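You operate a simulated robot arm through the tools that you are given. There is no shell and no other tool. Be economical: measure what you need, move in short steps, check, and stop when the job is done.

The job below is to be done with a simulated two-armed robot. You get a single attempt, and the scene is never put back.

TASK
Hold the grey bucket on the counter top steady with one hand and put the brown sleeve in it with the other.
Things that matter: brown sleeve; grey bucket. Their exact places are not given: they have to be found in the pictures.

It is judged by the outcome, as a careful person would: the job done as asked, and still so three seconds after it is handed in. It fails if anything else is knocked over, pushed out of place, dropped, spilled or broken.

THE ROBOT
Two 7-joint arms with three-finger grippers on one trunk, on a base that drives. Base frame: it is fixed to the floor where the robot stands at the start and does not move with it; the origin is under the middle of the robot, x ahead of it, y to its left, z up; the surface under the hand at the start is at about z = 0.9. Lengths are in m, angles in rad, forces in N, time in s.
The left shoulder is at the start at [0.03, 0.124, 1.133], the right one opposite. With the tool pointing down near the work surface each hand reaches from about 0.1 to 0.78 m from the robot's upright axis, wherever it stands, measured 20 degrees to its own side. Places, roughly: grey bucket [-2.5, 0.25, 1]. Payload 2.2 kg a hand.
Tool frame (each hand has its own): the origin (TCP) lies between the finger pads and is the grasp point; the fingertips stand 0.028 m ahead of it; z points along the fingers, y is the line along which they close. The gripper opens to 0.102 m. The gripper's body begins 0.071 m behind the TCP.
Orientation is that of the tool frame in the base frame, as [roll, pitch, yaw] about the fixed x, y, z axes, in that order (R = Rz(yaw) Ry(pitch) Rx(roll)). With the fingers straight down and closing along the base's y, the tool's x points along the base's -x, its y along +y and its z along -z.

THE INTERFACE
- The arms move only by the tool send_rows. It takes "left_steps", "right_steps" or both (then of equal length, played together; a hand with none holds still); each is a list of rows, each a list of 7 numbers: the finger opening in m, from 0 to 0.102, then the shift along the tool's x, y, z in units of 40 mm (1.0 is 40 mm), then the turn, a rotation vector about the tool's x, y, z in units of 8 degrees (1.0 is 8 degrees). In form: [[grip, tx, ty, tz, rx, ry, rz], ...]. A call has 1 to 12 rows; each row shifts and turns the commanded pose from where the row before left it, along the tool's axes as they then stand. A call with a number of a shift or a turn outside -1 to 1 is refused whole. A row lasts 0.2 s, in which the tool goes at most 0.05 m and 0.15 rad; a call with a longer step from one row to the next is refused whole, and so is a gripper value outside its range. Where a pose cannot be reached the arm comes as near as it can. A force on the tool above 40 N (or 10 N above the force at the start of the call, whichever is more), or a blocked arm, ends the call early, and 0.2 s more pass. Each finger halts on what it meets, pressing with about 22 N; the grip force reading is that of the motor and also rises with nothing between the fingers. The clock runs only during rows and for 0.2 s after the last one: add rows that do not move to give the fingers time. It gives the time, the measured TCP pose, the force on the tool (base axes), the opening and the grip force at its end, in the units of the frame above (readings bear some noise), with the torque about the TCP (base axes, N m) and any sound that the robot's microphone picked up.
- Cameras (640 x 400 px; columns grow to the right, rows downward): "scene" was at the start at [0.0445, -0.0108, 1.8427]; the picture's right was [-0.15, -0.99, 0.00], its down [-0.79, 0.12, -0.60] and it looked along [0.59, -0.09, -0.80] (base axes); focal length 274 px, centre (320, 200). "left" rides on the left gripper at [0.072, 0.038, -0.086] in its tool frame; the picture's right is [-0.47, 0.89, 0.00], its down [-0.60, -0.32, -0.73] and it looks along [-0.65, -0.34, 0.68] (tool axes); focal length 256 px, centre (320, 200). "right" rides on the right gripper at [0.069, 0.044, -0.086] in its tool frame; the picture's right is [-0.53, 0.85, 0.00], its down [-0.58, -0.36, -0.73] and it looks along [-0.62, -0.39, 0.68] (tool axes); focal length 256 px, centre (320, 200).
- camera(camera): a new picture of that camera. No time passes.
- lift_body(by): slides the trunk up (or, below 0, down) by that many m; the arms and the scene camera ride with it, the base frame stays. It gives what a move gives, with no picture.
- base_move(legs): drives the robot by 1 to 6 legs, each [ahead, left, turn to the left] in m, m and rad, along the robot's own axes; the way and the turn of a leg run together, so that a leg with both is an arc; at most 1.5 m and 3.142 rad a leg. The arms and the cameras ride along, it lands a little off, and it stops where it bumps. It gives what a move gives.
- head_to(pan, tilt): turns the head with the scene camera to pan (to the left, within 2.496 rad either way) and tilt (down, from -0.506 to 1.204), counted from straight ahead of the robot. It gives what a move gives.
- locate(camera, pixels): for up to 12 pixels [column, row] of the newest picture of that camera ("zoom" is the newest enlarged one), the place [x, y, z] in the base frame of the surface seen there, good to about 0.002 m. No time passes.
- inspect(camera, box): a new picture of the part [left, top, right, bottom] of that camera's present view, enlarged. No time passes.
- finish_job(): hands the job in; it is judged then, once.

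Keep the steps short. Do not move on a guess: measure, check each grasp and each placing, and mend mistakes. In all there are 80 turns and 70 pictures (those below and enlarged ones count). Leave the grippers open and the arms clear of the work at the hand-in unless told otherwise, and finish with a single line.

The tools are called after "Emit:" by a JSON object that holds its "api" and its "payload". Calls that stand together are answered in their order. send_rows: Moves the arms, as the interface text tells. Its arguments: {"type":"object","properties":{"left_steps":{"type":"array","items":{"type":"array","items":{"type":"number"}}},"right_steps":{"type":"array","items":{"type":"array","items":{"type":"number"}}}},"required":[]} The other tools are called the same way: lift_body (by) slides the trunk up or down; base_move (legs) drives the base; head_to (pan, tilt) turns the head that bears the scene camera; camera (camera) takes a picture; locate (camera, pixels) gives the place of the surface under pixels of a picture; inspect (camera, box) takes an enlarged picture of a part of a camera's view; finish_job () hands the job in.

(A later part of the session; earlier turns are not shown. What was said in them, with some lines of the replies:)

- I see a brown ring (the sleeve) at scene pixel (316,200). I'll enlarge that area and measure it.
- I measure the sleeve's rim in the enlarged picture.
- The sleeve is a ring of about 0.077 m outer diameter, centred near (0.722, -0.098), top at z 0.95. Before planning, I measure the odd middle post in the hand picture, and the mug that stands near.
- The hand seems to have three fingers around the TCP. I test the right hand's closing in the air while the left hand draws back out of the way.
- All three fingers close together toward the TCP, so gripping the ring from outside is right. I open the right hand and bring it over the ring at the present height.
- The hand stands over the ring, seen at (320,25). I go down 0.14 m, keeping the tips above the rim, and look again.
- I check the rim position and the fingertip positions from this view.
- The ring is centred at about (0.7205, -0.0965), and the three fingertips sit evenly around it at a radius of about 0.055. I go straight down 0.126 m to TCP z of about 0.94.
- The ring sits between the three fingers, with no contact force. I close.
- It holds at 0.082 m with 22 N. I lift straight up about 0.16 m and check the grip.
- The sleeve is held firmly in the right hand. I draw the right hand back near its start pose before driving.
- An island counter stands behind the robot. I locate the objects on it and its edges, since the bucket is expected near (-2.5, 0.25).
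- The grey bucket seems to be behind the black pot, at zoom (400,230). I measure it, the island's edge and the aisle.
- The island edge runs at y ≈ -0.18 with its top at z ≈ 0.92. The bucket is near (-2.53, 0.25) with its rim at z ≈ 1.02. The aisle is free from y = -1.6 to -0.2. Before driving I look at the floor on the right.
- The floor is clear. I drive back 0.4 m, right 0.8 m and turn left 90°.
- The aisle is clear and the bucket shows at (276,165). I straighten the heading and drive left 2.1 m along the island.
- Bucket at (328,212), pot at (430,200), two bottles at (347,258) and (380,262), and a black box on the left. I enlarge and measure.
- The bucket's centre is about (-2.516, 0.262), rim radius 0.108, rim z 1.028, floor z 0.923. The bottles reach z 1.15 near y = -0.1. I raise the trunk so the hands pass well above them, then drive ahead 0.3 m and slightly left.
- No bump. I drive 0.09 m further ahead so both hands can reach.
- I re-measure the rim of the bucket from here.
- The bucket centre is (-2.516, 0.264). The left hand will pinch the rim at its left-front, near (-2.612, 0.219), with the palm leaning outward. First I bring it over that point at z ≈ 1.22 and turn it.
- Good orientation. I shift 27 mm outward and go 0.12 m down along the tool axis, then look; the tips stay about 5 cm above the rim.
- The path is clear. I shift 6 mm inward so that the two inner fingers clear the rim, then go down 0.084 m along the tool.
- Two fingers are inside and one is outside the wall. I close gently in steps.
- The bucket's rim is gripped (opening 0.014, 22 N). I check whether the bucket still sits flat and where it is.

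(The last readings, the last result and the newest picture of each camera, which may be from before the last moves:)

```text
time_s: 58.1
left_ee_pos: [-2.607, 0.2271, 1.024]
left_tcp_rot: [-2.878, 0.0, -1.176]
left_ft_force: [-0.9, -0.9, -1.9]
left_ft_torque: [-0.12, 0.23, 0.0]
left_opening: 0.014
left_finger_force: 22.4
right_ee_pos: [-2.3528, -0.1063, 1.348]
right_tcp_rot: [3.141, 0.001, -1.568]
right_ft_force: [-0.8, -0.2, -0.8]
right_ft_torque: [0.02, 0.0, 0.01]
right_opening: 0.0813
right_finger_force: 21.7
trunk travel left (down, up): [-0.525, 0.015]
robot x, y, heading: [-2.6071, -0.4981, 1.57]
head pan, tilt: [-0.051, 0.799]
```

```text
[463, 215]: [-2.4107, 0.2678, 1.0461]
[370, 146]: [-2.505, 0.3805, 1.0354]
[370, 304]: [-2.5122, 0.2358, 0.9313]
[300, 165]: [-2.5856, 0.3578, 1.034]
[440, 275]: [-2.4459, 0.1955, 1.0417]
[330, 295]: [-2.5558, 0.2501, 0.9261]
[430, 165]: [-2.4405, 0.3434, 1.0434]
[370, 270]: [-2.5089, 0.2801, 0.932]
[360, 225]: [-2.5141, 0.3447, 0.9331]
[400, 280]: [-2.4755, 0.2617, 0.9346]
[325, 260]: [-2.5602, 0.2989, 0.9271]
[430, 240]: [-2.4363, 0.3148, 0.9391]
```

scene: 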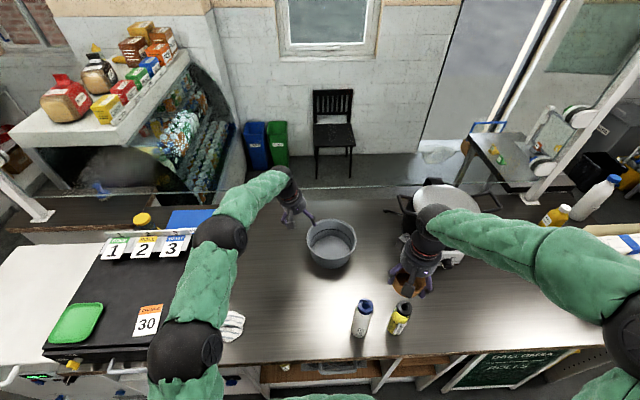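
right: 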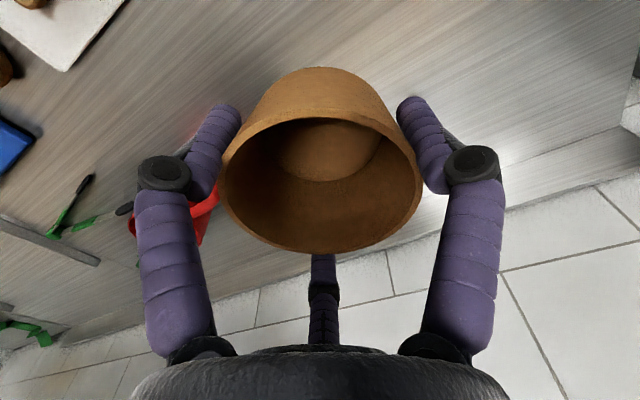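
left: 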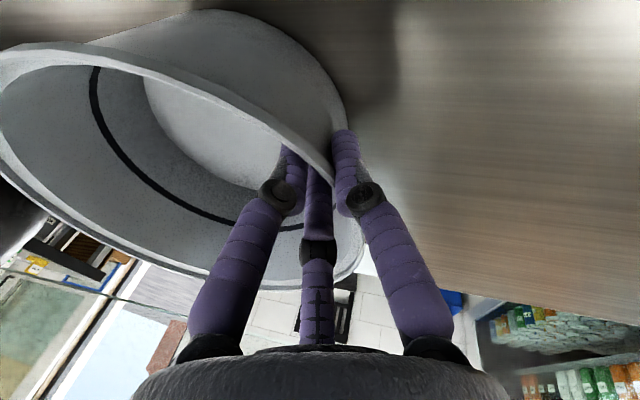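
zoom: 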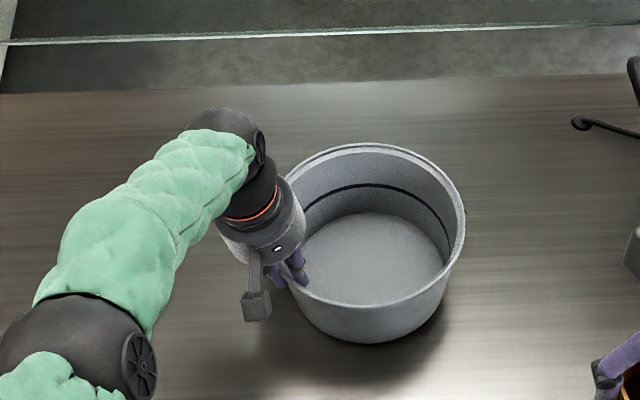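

The grip tilted the bucket about 6° (the right side is raised about 1.5 cm). I turn the left tool back by 6° about its x axis to set the bucket flat.

Emit:
{"api": "send_rows", "payload": {"left_steps": [[0, 0, 0, -0.03, -0.26, 0, 0], [0, 0, 0, -0.01, -0.26, 0, 0], [0, 0, 0, 0, -0.24, 0, 0], [0, 0, 0, 0, 0, 0, 0]]}}

Emit:
{"api": "inspect", "payload": {"camera": "scene", "box": [240, 180, 400, 280]}}

Emit:
{"api": "locate", "payload": {"camera": "zoom", "pixels": [[463, 215], [370, 304], [330, 295], [370, 270], [360, 225], [400, 280], [325, 260], [430, 240], [440, 300], [380, 146], [430, 165], [370, 318]]}}

```text
time_s: 59.1
left_ee_pos: [-2.6066, 0.2263, 1.026]
left_tcp_rot: [-2.984, 0.0, -1.175]
left_ft_force: [0.6, 0.8, -1.7]
left_ft_torque: [0.19, 0.01, -0.02]
left_opening: 0.014
left_finger_force: 22.0
right_ee_pos: [-2.3528, -0.1067, 1.3493]
right_tcp_rot: [3.14, 0.0, -1.567]
right_ft_force: [0.1, 0.3, -1.0]
right_ft_torque: [-0.01, 0.02, 0.01]
right_opening: 0.0814
right_finger_force: 22.0
trunk travel left (down, up): [-0.525, 0.015]
robot x, y, heading: [-2.6074, -0.497, 1.577]
head pan, tilt: [-0.051, 0.799]
```

```text
4.00 times, centred on (320, 230) of scene
```

zoom: 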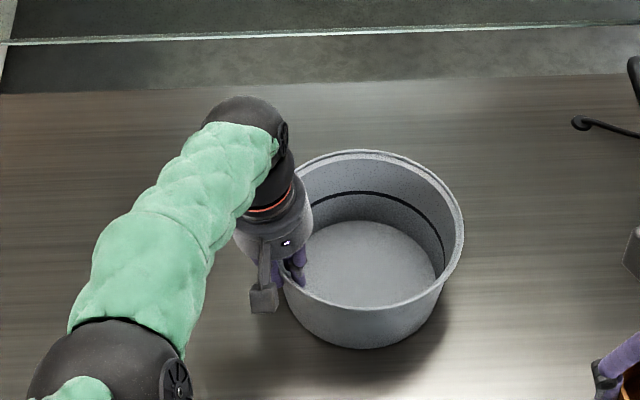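

```text
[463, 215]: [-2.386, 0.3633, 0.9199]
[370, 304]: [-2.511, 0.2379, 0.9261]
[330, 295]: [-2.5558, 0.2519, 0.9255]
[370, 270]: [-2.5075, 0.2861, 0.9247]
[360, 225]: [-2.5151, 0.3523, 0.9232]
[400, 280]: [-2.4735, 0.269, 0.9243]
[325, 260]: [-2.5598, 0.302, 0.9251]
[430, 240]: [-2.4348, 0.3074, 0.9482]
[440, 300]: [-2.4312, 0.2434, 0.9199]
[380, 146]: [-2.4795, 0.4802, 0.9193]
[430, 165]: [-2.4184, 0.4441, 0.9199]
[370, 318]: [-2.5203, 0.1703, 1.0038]
```

It's flat now. I measure the rim for the present centre.

Emit:
{"api": "locate", "payload": {"camera": "zoom", "pixels": [[460, 222], [372, 153], [376, 308], [440, 275], [320, 161], [430, 172], [330, 298], [450, 190]]}}

Emit:
{"api": "locate", "payload": {"camera": "scene", "pixels": [[295, 205], [283, 240]]}}

Emit:
{"api": "camera", "payload": {"camera": "right"}}

```text
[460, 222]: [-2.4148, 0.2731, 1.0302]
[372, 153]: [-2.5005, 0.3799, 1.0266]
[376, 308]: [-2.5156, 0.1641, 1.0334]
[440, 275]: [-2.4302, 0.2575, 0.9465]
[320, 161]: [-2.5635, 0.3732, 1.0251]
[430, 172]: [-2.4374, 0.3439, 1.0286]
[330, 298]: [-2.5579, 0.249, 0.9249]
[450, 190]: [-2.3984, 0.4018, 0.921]
```

```text
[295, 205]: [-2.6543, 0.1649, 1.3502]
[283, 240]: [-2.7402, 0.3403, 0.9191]
```

```text
40 pictures are left
```

right: 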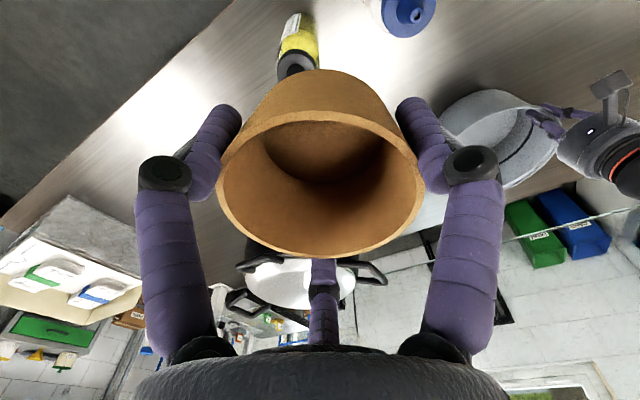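

The bucket centre is now about (-2.516, 0.272). The right hand goes over (-2.493, 0.282), slightly away from the left hand, staying high.

Emit:
{"api": "send_rows", "payload": {"right_steps": [[0.05, -0.885, 0.32, 0, 0, 0, 0], [0.05, -0.885, 0.32, 0, 0, 0, 0], [0.05, -0.885, 0.32, 0, 0, 0, 0], [0.05, -0.885, 0.32, 0, 0, 0, 0], [0.05, -0.885, 0.32, 0, 0, 0, 0], [0.05, -0.885, 0.32, 0, 0, 0, 0], [0.05, -0.885, 0.32, 0, 0, 0, 0], [0.05, -0.885, 0.32, 0, 0, 0, 0], [0.05, -0.885, 0.32, 0, 0, 0, 0], [0.05, -0.885, 0.32, 0, 0, 0, 0], [0.05, -0.885, 0.32, 0, 0, 0, 0], [0.05, 0, 0, 0, 0, 0, 0]]}}

Emit:
{"api": "camera", "payload": {"camera": "scene"}}

Emit:
{"api": "camera", "payload": {"camera": "right"}}

```text
time_s: 61.7
left_ee_pos: [-2.6076, 0.225, 1.0264]
left_tcp_rot: [-2.984, 0.001, -1.176]
left_ft_force: [0.4, -0.7, 0.1]
left_ft_torque: [0.32, 0.02, 0.06]
left_opening: 0.0142
left_finger_force: 21.6
right_ee_pos: [-2.4883, 0.2424, 1.3467]
right_tcp_rot: [3.14, -0.002, -1.567]
right_ft_force: [0.2, -0.8, 0.5]
right_ft_torque: [-0.03, 0.03, 0.01]
right_opening: 0.0814
right_finger_force: 21.9
right hand out of reach, approached as far as the arm can: row 11
trunk travel left (down, up): [-0.525, 0.015]
robot x, y, heading: [-2.6068, -0.4957, 1.574]
head pan, tilt: [-0.051, 0.799]
```

```text
39 pictures are left
```

scene: 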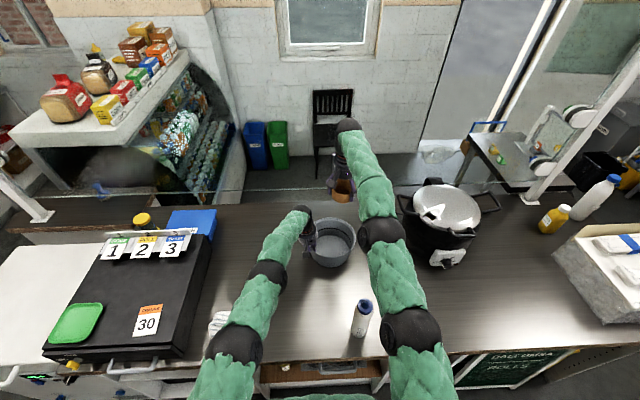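

```text
38 pictures are left
```

right: 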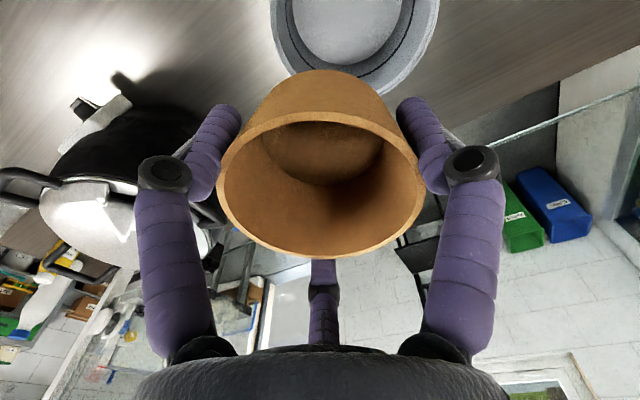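

At this height the arm runs out of reach, while lower down it can go further. I check the arm's height above the bottles before lowering.

Emit:
{"api": "locate", "payload": {"camera": "scene", "pixels": [[380, 235], [375, 190], [400, 290], [410, 330], [362, 303], [348, 125], [265, 275], [300, 215], [420, 375]]}}

Emit:
{"api": "send_rows", "payload": {"right_steps": [[0.05, 0, 0, 0.75, 0, 0, 0], [0.05, 0, 0, 0.75, 0, 0, 0], [0.05, 0, 0, 0.75, 0, 0, 0], [0.05, 0, 0, 0.5, 0, 0, 0], [0.05, 0, 0, 0, 0, 0, 0]]}}

Emit:
{"api": "camera", "payload": {"camera": "scene"}}

```text
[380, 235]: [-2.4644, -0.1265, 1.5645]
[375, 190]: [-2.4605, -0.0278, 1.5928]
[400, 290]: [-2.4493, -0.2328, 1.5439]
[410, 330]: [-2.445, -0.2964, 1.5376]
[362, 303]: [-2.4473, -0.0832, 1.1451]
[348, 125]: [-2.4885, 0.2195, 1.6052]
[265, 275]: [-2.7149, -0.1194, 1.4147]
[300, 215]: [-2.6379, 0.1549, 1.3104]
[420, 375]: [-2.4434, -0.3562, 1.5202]
```

```text
time_s: 62.9
left_ee_pos: [-2.6085, 0.227, 1.0265]
left_tcp_rot: [-2.982, 0.0, -1.178]
left_ft_force: [-0.3, -0.6, -0.2]
left_ft_torque: [0.25, -0.02, -0.01]
left_opening: 0.0139
left_finger_force: 22.3
right_ee_pos: [-2.4898, 0.2419, 1.2344]
right_tcp_rot: [3.141, 0.0, -1.567]
right_ft_force: [0.2, -0.4, 0.5]
right_ft_torque: [0.03, 0.02, 0.0]
right_opening: 0.0816
right_finger_force: 22.0
trunk travel left (down, up): [-0.525, 0.015]
robot x, y, heading: [-2.6077, -0.4983, 1.578]
head pan, tilt: [-0.051, 0.799]
```

```text
37 pictures are left
```

scene: 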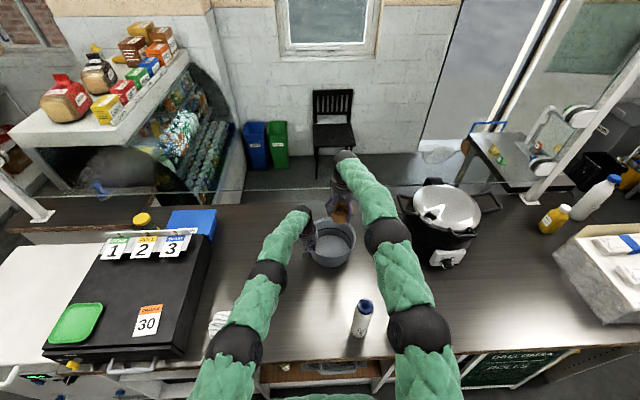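

The arm is well above the bottles. Now I move the right hand 0.04 m further ahead and look.

Emit:
{"api": "send_rows", "payload": {"right_steps": [[0.05, -0.5, 0.05, 0, 0, 0, 0], [0.05, -0.5, 0, 0, 0, 0, 0], [0.05, 0, 0, 0.7, 0, 0, 0], [0.05, 0, 0, 0.7, 0, 0, 0], [0.05, 0, 0, 0, 0, 0, 0]]}}

Emit:
{"api": "camera", "payload": {"camera": "right"}}

Emit:
{"api": "inspect", "payload": {"camera": "scene", "box": [240, 150, 400, 280]}}

```text
time_s: 64.1
left_ee_pos: [-2.6079, 0.2263, 1.0262]
left_tcp_rot: [-2.985, -0.001, -1.175]
left_ft_force: [0.2, 0.1, 1.4]
left_ft_torque: [0.24, -0.04, -0.02]
left_opening: 0.014
left_finger_force: 22.1
right_ee_pos: [-2.4918, 0.2561, 1.1793]
right_tcp_rot: [3.141, 0.0, -1.568]
right_ft_force: [-0.4, -0.5, 0.0]
right_ft_torque: [-0.03, 0.0, -0.01]
right_opening: 0.0815
right_finger_force: 22.1
right hand out of reach, approached as far as the arm can: row 1, 2
trunk travel left (down, up): [-0.525, 0.015]
robot x, y, heading: [-2.6045, -0.499, 1.578]
head pan, tilt: [-0.051, 0.799]
```

```text
36 pictures are left
```

right: 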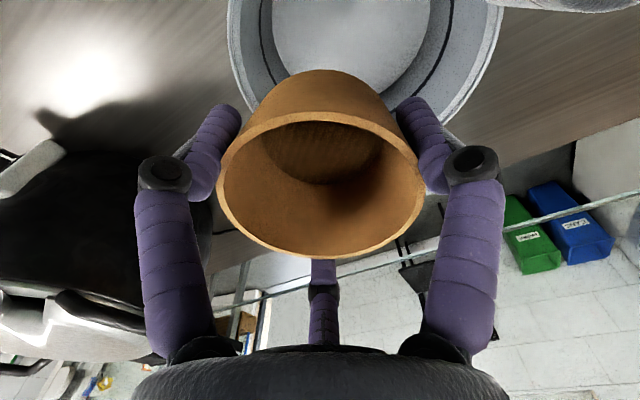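

```text
3.08 times, centred on (320, 215) of scene
```

zoom: 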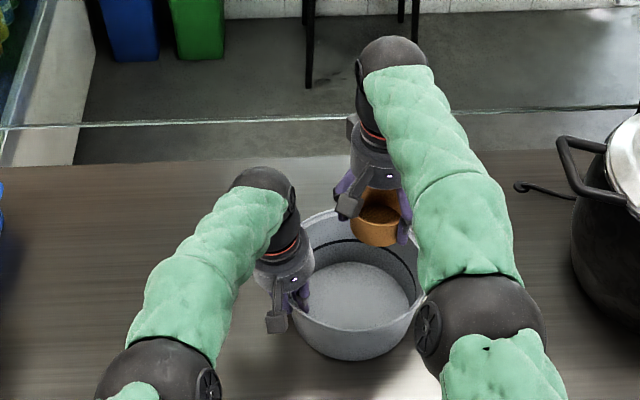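

The hand hovers near y 0.256 and still lacks a little reach. I go lower, where reach is greatest, with the ring bottom just above the rim, and then ease ahead.

Emit:
{"api": "send_rows", "payload": {"right_steps": [[0.05, 0, 0, 0.6, 0, 0, 0], [0.05, 0, 0, 0.6, 0, 0, 0], [0.05, 0, 0, 0.6, 0, 0, 0], [0.05, 0, 0, 0.4, 0, 0, 0], [0.05, -0.4, 0, 0, 0, 0, 0], [0.05, 0, 0, 0, 0, 0, 0]]}}

Emit:
{"api": "camera", "payload": {"camera": "right"}}

Emit:
{"api": "inspect", "payload": {"camera": "scene", "box": [240, 150, 400, 280]}}

```text
time_s: 65.5
left_ee_pos: [-2.6077, 0.2263, 1.027]
left_tcp_rot: [-2.983, -0.001, -1.176]
left_ft_force: [-0.1, 0.2, -0.3]
left_ft_torque: [0.23, -0.04, -0.02]
left_opening: 0.0138
left_finger_force: 21.8
right_ee_pos: [-2.4894, 0.2463, 1.0925]
right_tcp_rot: [3.14, 0.0, -1.567]
right_ft_force: [0.0, 0.2, 0.0]
right_ft_torque: [0.0, 0.0, 0.0]
right_opening: 0.0814
right_finger_force: 22.3
right hand out of reach, approached as far as the arm can: row 2, 5
trunk travel left (down, up): [-0.525, 0.015]
robot x, y, heading: [-2.6078, -0.4994, 1.576]
head pan, tilt: [-0.051, 0.799]
```

```text
34 pictures are left
```

right: 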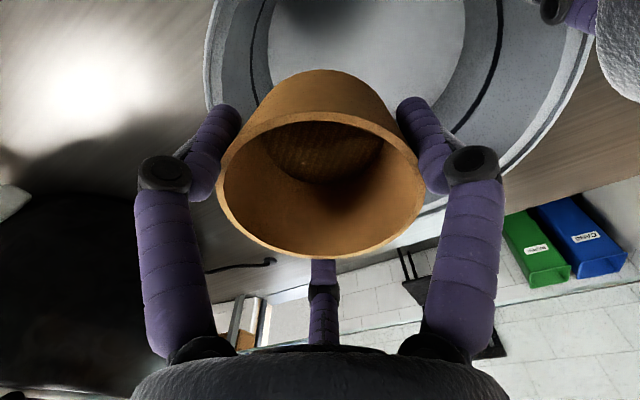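

```text
3.08 times, centred on (320, 215) of scene
```

zoom: 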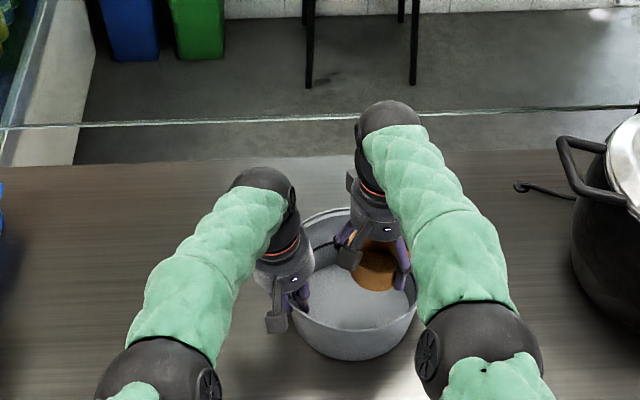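

Reach shrinks lower down. So I tilt the right tool 15° with its fingers leaning ahead, which brings the wrist closer to me. The sleeve will settle flat when released.

Emit:
{"api": "send_rows", "payload": {"right_steps": [[0.05, 0, 0, -0.2, 0, -0.65, 0], [0.05, 0, 0, 0, 0, -0.65, 0], [0.05, 0, 0, 0, 0, -0.6, 0], [0.05, 0, 0, 0, 0, 0, 0]]}}

Emit:
{"api": "inspect", "payload": {"camera": "scene", "box": [240, 150, 400, 280]}}

```text
time_s: 66.5
left_ee_pos: [-2.6075, 0.2265, 1.026]
left_tcp_rot: [-2.984, 0.0, -1.176]
left_ft_force: [0.3, -0.1, 0.5]
left_ft_torque: [0.14, -0.08, -0.06]
left_opening: 0.014
left_finger_force: 21.6
right_ee_pos: [-2.4895, 0.2444, 1.1002]
right_tcp_rot: [3.141, 0.264, -1.569]
right_ft_force: [-0.6, 0.7, -0.9]
right_ft_torque: [0.02, 0.01, 0.01]
right_opening: 0.0816
right_finger_force: 21.3
trunk travel left (down, up): [-0.525, 0.015]
robot x, y, heading: [-2.6073, -0.4993, 1.574]
head pan, tilt: [-0.051, 0.799]
```

```text
3.08 times, centred on (320, 215) of scene
```

zoom: 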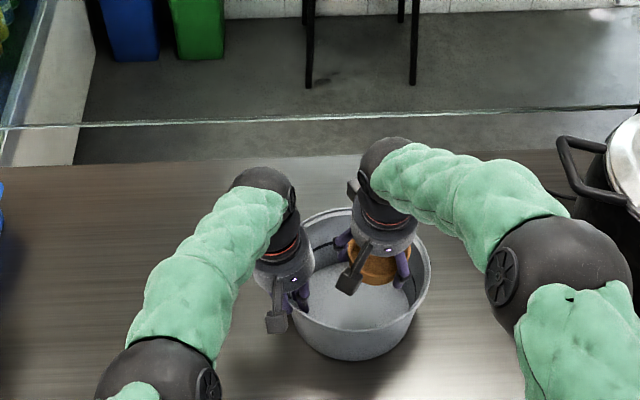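

More slack now. I move to x -2.495, y 0.262, then straight down part of the way (about 0.07 m) and check.

Emit:
{"api": "send_rows", "payload": {"right_steps": [[0.05, -0.435, 0.14, 0.117, 0, 0, 0], [0.05, 0.158, 0, 0.59, 0, 0, 0], [0.05, 0.158, 0, 0.59, 0, 0, 0], [0.05, 0.158, 0, 0.59, 0, 0, 0], [0.05, 0, 0, 0, 0, 0, 0]]}}

Emit:
{"api": "inspect", "payload": {"camera": "scene", "box": [260, 170, 380, 260]}}

Emit:
{"api": "camera", "payload": {"camera": "right"}}

```text
time_s: 67.7
left_ee_pos: [-2.6071, 0.2263, 1.0254]
left_tcp_rot: [-2.982, 0.002, -1.175]
left_ft_force: [0.4, -0.4, 0.4]
left_ft_torque: [0.17, -0.03, 0.0]
left_opening: 0.0139
left_finger_force: 21.9
right_ee_pos: [-2.4973, 0.2643, 1.0277]
right_tcp_rot: [3.141, 0.265, -1.567]
right_ft_force: [0.1, -0.5, 0.0]
right_ft_torque: [0.01, -0.04, 0.0]
right_opening: 0.0815
right_finger_force: 21.9
trunk travel left (down, up): [-0.525, 0.015]
robot x, y, heading: [-2.606, -0.4981, 1.571]
head pan, tilt: [-0.051, 0.799]
```

```text
4.44 times, centred on (320, 215) of scene
```

zoom: 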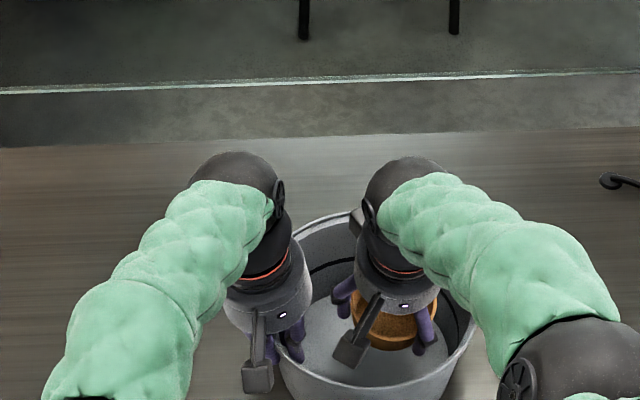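

```text
30 pictures are left
```

right: 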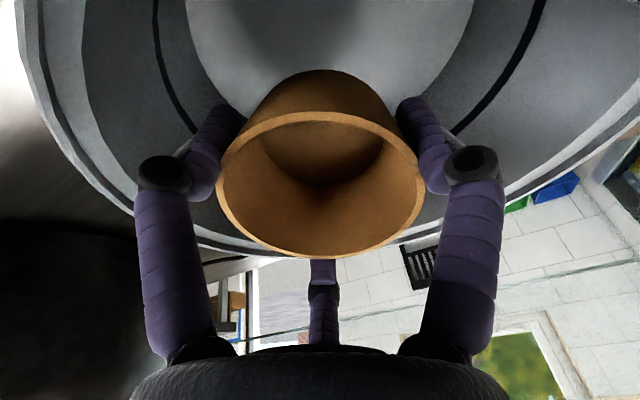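

The dark camera block on the right hand may come near the front rim. I measure it.

Emit:
{"api": "locate", "payload": {"camera": "zoom", "pixels": [[350, 345], [335, 355], [350, 366], [362, 355], [360, 330], [375, 300], [395, 350], [430, 345], [345, 310], [400, 375], [350, 384], [300, 350]]}}

```text
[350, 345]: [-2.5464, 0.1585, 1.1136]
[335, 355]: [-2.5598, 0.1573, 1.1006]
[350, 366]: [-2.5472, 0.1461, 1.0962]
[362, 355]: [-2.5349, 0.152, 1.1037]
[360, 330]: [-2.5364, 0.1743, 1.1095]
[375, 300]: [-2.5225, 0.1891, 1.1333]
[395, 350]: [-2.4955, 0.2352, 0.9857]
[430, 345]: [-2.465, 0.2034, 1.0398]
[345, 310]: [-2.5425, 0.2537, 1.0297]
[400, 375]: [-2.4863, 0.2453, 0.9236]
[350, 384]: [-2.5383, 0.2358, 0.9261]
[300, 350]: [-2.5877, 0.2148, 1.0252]
```

The block's underside is about 5 cm above the rim. I descend only 0.036 m more, leaving the sleeve about 2 cm above the bucket floor and the block clear of the rim.

Emit:
{"api": "send_rows", "payload": {"right_steps": [[0.05, 0.13, 0, 0.48, 0, 0, 0], [0.05, 0.105, 0, 0.39, 0, 0, 0], [0.05, 0, 0, 0, 0, 0, 0]]}}

Emit:
{"api": "inspect", "payload": {"camera": "scene", "box": [270, 190, 370, 265]}}

Emit:
{"api": "locate", "payload": {"camera": "zoom", "pixels": [[400, 330], [330, 330], [345, 350], [345, 365], [430, 330], [390, 350], [380, 360]]}}

```text
time_s: 68.5
left_ee_pos: [-2.6074, 0.226, 1.0276]
left_tcp_rot: [-2.982, -0.001, -1.176]
left_ft_force: [-0.2, -0.9, -0.5]
left_ft_torque: [0.2, -0.04, -0.02]
left_opening: 0.0138
left_finger_force: 21.9
right_ee_pos: [-2.4974, 0.2626, 0.9905]
right_tcp_rot: [3.139, 0.265, -1.567]
right_ft_force: [-0.3, 0.4, 0.1]
right_ft_torque: [-0.03, -0.02, 0.02]
right_opening: 0.0817
right_finger_force: 21.8
trunk travel left (down, up): [-0.525, 0.015]
robot x, y, heading: [-2.6047, -0.4996, 1.573]
head pan, tilt: [-0.051, 0.799]
```

```text
5.33 times, centred on (320, 228) of scene
```

zoom: 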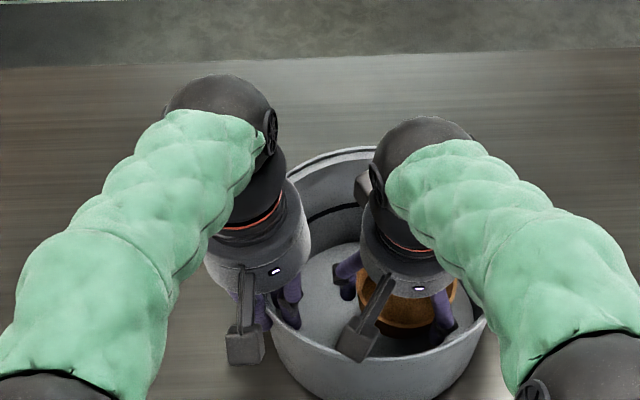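

```text
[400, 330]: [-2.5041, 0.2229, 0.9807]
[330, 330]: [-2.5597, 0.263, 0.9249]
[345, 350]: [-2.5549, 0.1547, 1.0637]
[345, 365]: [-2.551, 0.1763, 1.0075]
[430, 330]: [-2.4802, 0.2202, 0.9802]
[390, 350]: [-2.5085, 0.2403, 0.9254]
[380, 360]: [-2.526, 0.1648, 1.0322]
```

There's no contact force and the sleeve is well inside the bucket, near the floor. I open the right hand moderately to release.

Emit:
{"api": "send_rows", "payload": {"right_steps": [[0.085, 0, 0, 0, 0, 0, 0], [0.09, 0, 0, 0, 0, 0, 0], [0.096, 0, 0, 0, 0, 0, 0], [0.096, 0, 0, 0, 0, 0, 0], [0.096, 0, 0, 0, 0, 0, 0]]}}

Emit:
{"api": "camera", "payload": {"camera": "right"}}

Emit:
{"api": "inspect", "payload": {"camera": "scene", "box": [270, 190, 370, 265]}}

```text
time_s: 69.7
left_ee_pos: [-2.6084, 0.227, 1.0259]
left_tcp_rot: [-2.983, -0.001, -1.177]
left_ft_force: [-0.5, 0.3, 0.5]
left_ft_torque: [0.16, 0.0, -0.02]
left_opening: 0.0138
left_finger_force: 21.6
right_ee_pos: [-2.4974, 0.2629, 0.9913]
right_tcp_rot: [3.14, 0.265, -1.569]
right_ft_force: [-0.2, 0.3, -0.6]
right_ft_torque: [0.03, -0.01, 0.01]
right_opening: 0.0962
right_finger_force: 0.1
trunk travel left (down, up): [-0.525, 0.015]
robot x, y, heading: [-2.6081, -0.5011, 1.575]
head pan, tilt: [-0.051, 0.799]
```

```text
28 pictures are left
```

right: 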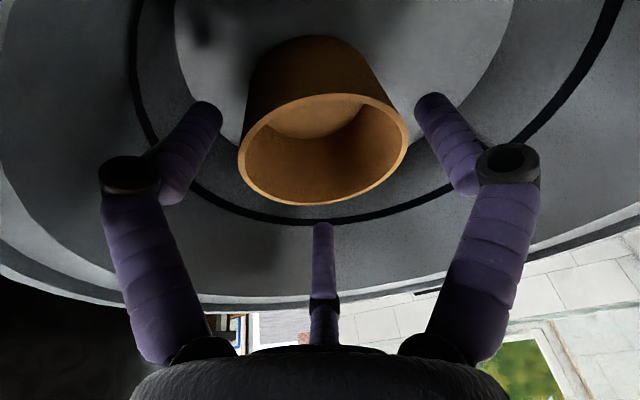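

```text
5.33 times, centred on (320, 228) of scene
```

zoom: 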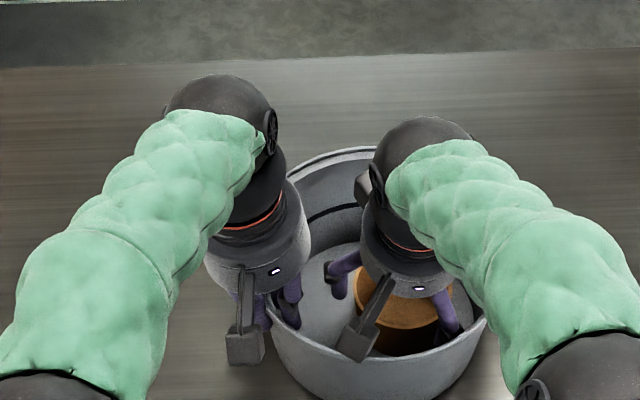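

The sleeve is down in the bucket, free of the fingers. I raise the right hand straight up 0.12 m while the left keeps holding.

Emit:
{"api": "send_rows", "payload": {"right_steps": [[0.096, -0.13, 0, -0.48, 0, 0, 0], [0.096, -0.195, 0, -0.725, 0, 0, 0], [0.096, -0.195, 0, -0.725, 0, 0, 0], [0.096, -0.195, 0, -0.725, 0, 0, 0], [0.096, -0.07, 0, -0.3, 0, 0, 0], [0.096, 0, 0, 0, 0, 0, 0]]}}

Emit:
{"api": "camera", "payload": {"camera": "right"}}

```text
time_s: 71.1
left_ee_pos: [-2.6089, 0.226, 1.0255]
left_tcp_rot: [-2.982, 0.0, -1.175]
left_ft_force: [-0.7, -0.2, 0.1]
left_ft_torque: [0.13, -0.04, -0.05]
left_opening: 0.0136
left_finger_force: 22.3
right_ee_pos: [-2.4977, 0.2634, 1.114]
right_tcp_rot: [3.14, 0.265, -1.567]
right_ft_force: [0.3, 0.1, -0.7]
right_ft_torque: [-0.02, -0.01, 0.0]
right_opening: 0.0958
right_finger_force: 0.1
trunk travel left (down, up): [-0.525, 0.015]
robot x, y, heading: [-2.6075, -0.5004, 1.577]
head pan, tilt: [-0.051, 0.799]
```

```text
26 pictures are left
```

right: 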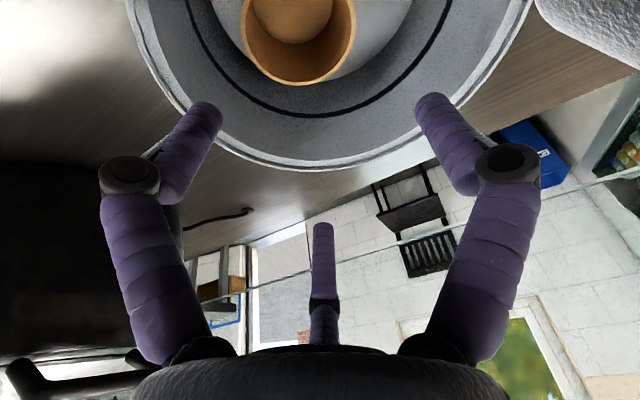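

The sleeve stands in the bucket. I take the right hand up, back and right, clear of everything.

Emit:
{"api": "send_rows", "payload": {"right_steps": [[0.096, 0.3, -0.1, -0.85, 0, 0, 0], [0.096, 0.45, -0.3, -0.8, 0, 0, 0], [0.096, 0.51, -0.39, -0.77, 0, 0, 0], [0.096, 0.51, -0.39, -0.77, 0, 0, 0], [0.102, 0.51, -0.39, -0.77, 0, 0, 0], [0.102, 0.51, -0.39, -0.77, 0, 0, 0], [0.102, 0.51, -0.39, -0.77, 0, 0, 0], [0.102, 0.51, -0.39, -0.77, 0, 0, 0], [0.102, 0.51, -0.39, -0.77, 0, 0, 0], [0.102, 0, 0, 0, 0, 0, 0]]}}

Emit:
{"api": "camera", "payload": {"camera": "scene"}}

Emit:
{"api": "inspect", "payload": {"camera": "scene", "box": [240, 180, 400, 280]}}

```text
time_s: 73.3
left_ee_pos: [-2.6081, 0.228, 1.0265]
left_tcp_rot: [-2.985, 0.0, -1.176]
left_ft_force: [-0.1, -0.2, -0.3]
left_ft_torque: [0.17, -0.09, -0.07]
left_opening: 0.0137
left_finger_force: 22.3
right_ee_pos: [-2.3727, 0.0212, 1.338]
right_tcp_rot: [3.142, 0.263, -1.567]
right_ft_force: [0.2, 0.0, -0.1]
right_ft_torque: [0.01, -0.02, 0.02]
right_opening: 0.1023
right_finger_force: 0.0
trunk travel left (down, up): [-0.525, 0.015]
robot x, y, heading: [-2.6036, -0.4993, 1.572]
head pan, tilt: [-0.051, 0.799]
```

```text
25 pictures are left
```

scene: 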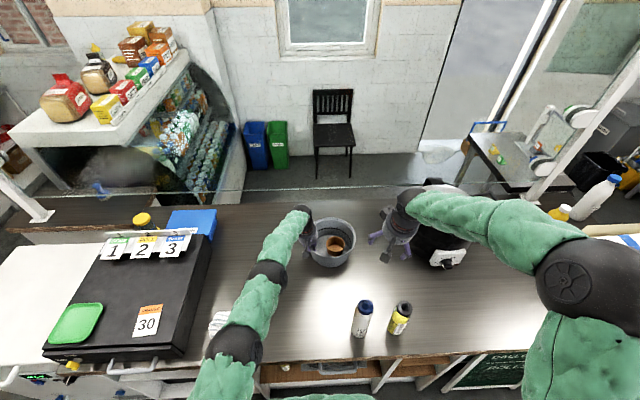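

```text
4.00 times, centred on (320, 230) of scene
```

zoom: 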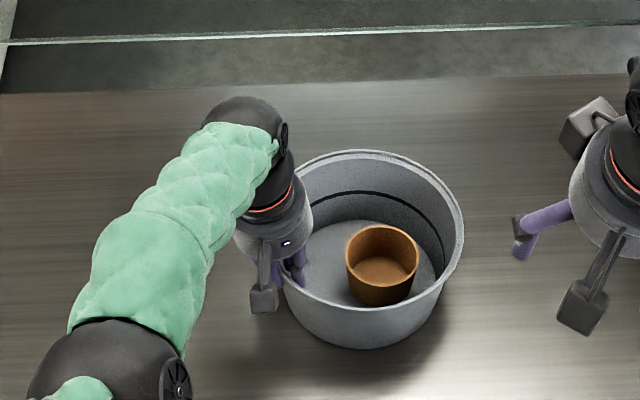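

The sleeve stands upright in the bucket and the bottles are unmoved. Now I open the left hand partway to let go of the rim.

Emit:
{"api": "send_rows", "payload": {"left_steps": [[0.025, 0, 0, 0, 0, 0, 0], [0.04, 0, 0, 0, 0, 0, 0], [0.055, 0, 0, 0, 0, 0, 0], [0.065, 0, 0, 0, 0, 0, 0], [0.065, 0, 0, 0, 0, 0, 0], [0.065, 0, 0, 0, 0, 0, 0]]}}

Emit:
{"api": "camera", "payload": {"camera": "left"}}

Emit:
{"api": "inspect", "payload": {"camera": "scene", "box": [240, 180, 400, 280]}}

```text
time_s: 74.7
left_ee_pos: [-2.6075, 0.2256, 1.0262]
left_tcp_rot: [-2.983, -0.001, -1.175]
left_ft_force: [-0.5, 0.4, 0.5]
left_ft_torque: [0.02, 0.0, -0.03]
left_opening: 0.0651
left_finger_force: 0.0
right_ee_pos: [-2.3723, 0.0212, 1.3397]
right_tcp_rot: [3.138, 0.265, -1.567]
right_ft_force: [-0.4, 0.3, -0.7]
right_ft_torque: [0.0, 0.01, 0.01]
right_opening: 0.1023
right_finger_force: 0.0
trunk travel left (down, up): [-0.525, 0.015]
robot x, y, heading: [-2.6062, -0.5004, 1.578]
head pan, tilt: [-0.051, 0.799]
```

```text
23 pictures are left
```

left: 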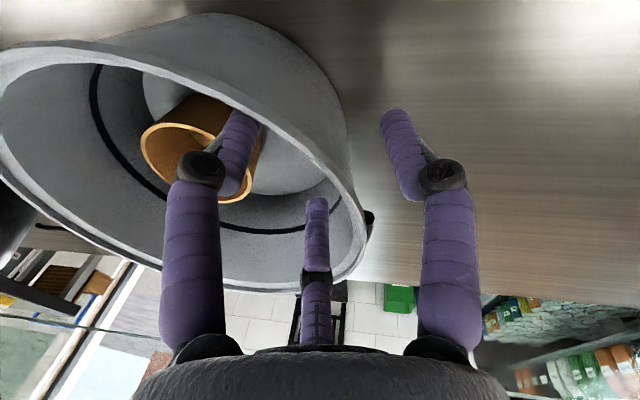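

```text
4.00 times, centred on (320, 230) of scene
```

zoom: 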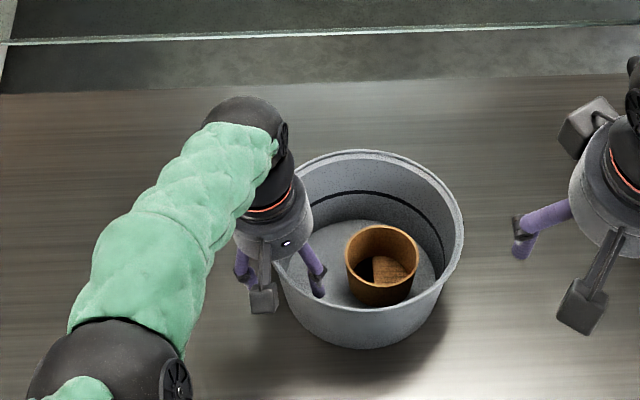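

The rim is free of the fingers on both sides. I back the left hand out along its axis, then away up and left.

Emit:
{"api": "send_rows", "payload": {"left_steps": [[0.065, 0, 0, -0.5, 0, 0, 0], [0.065, 0, 0, -0.8, 0, 0, 0], [0.065, 0, 0, -0.9, 0, 0, 0], [0.065, 0, 0, -0.9, 0, 0, 0], [0.065, 0, 0, -0.9, 0, 0, 0], [0.065, 0.4, 0.3, -0.8, 0, 0, 0], [0.1, 0.6, 0.4, -0.6, 0, 0, 0], [0.1, 0.7, 0.4, -0.4, 0, 0, 0], [0.1, 0.7, 0.4, 0, 0, 0, 0], [0.1, 0.7, 0.4, 0, 0, 0, 0], [0.1, 0, 0, 0, 0, 0, 0]]}}

Emit:
{"api": "camera", "payload": {"camera": "scene"}}

Emit:
{"api": "inspect", "payload": {"camera": "scene", "box": [240, 180, 400, 280]}}

Emit:
{"api": "locate", "payload": {"camera": "zoom", "pixels": [[370, 152], [460, 222], [376, 310], [320, 250], [430, 285], [360, 230], [382, 226], [382, 255]]}}

```text
time_s: 77.1
left_ee_pos: [-2.6646, 0.0691, 1.243]
left_tcp_rot: [-2.982, -0.002, -1.178]
left_ft_force: [0.5, 0.4, -0.2]
left_ft_torque: [0.01, -0.01, -0.01]
left_opening: 0.0999
left_finger_force: 0.2
right_ee_pos: [-2.3717, 0.0227, 1.3384]
right_tcp_rot: [3.14, 0.264, -1.568]
right_ft_force: [0.3, 1.5, -0.1]
right_ft_torque: [-0.03, 0.02, -0.02]
right_opening: 0.1022
right_finger_force: 0.1
trunk travel left (down, up): [-0.525, 0.015]
robot x, y, heading: [-2.6069, -0.4984, 1.576]
head pan, tilt: [-0.051, 0.799]
```

```text
21 pictures are left
```

scene: 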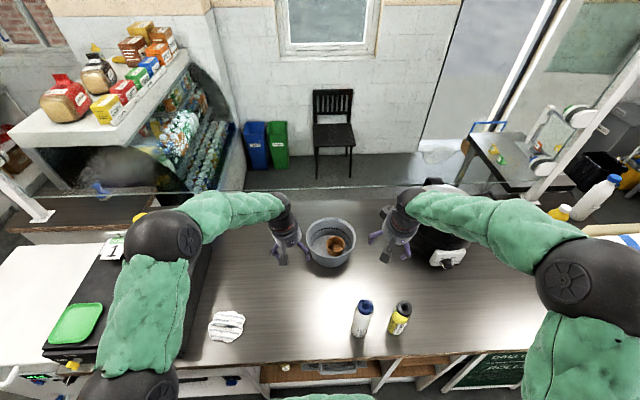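

```text
4.00 times, centred on (320, 230) of scene
```

zoom: 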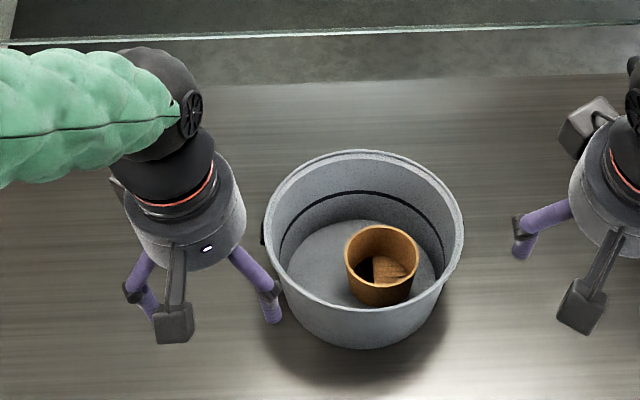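

```text
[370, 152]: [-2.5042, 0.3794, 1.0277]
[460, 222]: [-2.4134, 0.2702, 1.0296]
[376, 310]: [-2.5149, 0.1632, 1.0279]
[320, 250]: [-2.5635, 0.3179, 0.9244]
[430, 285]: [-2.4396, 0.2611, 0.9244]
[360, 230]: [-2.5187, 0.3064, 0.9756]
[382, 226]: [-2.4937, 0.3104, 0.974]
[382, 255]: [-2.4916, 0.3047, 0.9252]
```

The bucket stands flat at (-2.515, 0.271), and the sleeve stands upright inside it with its top at z 0.975. The bottles, pot and towel are undisturbed, and both hands are open and clear. I hand the job in.

Emit:
{"api": "finish_job", "payload": {}}

```text
The job is handed in.
```

The brown sleeve is standing upright in the grey bucket, which the left hand held by its rim while the right hand put the sleeve in; the job is handed in.
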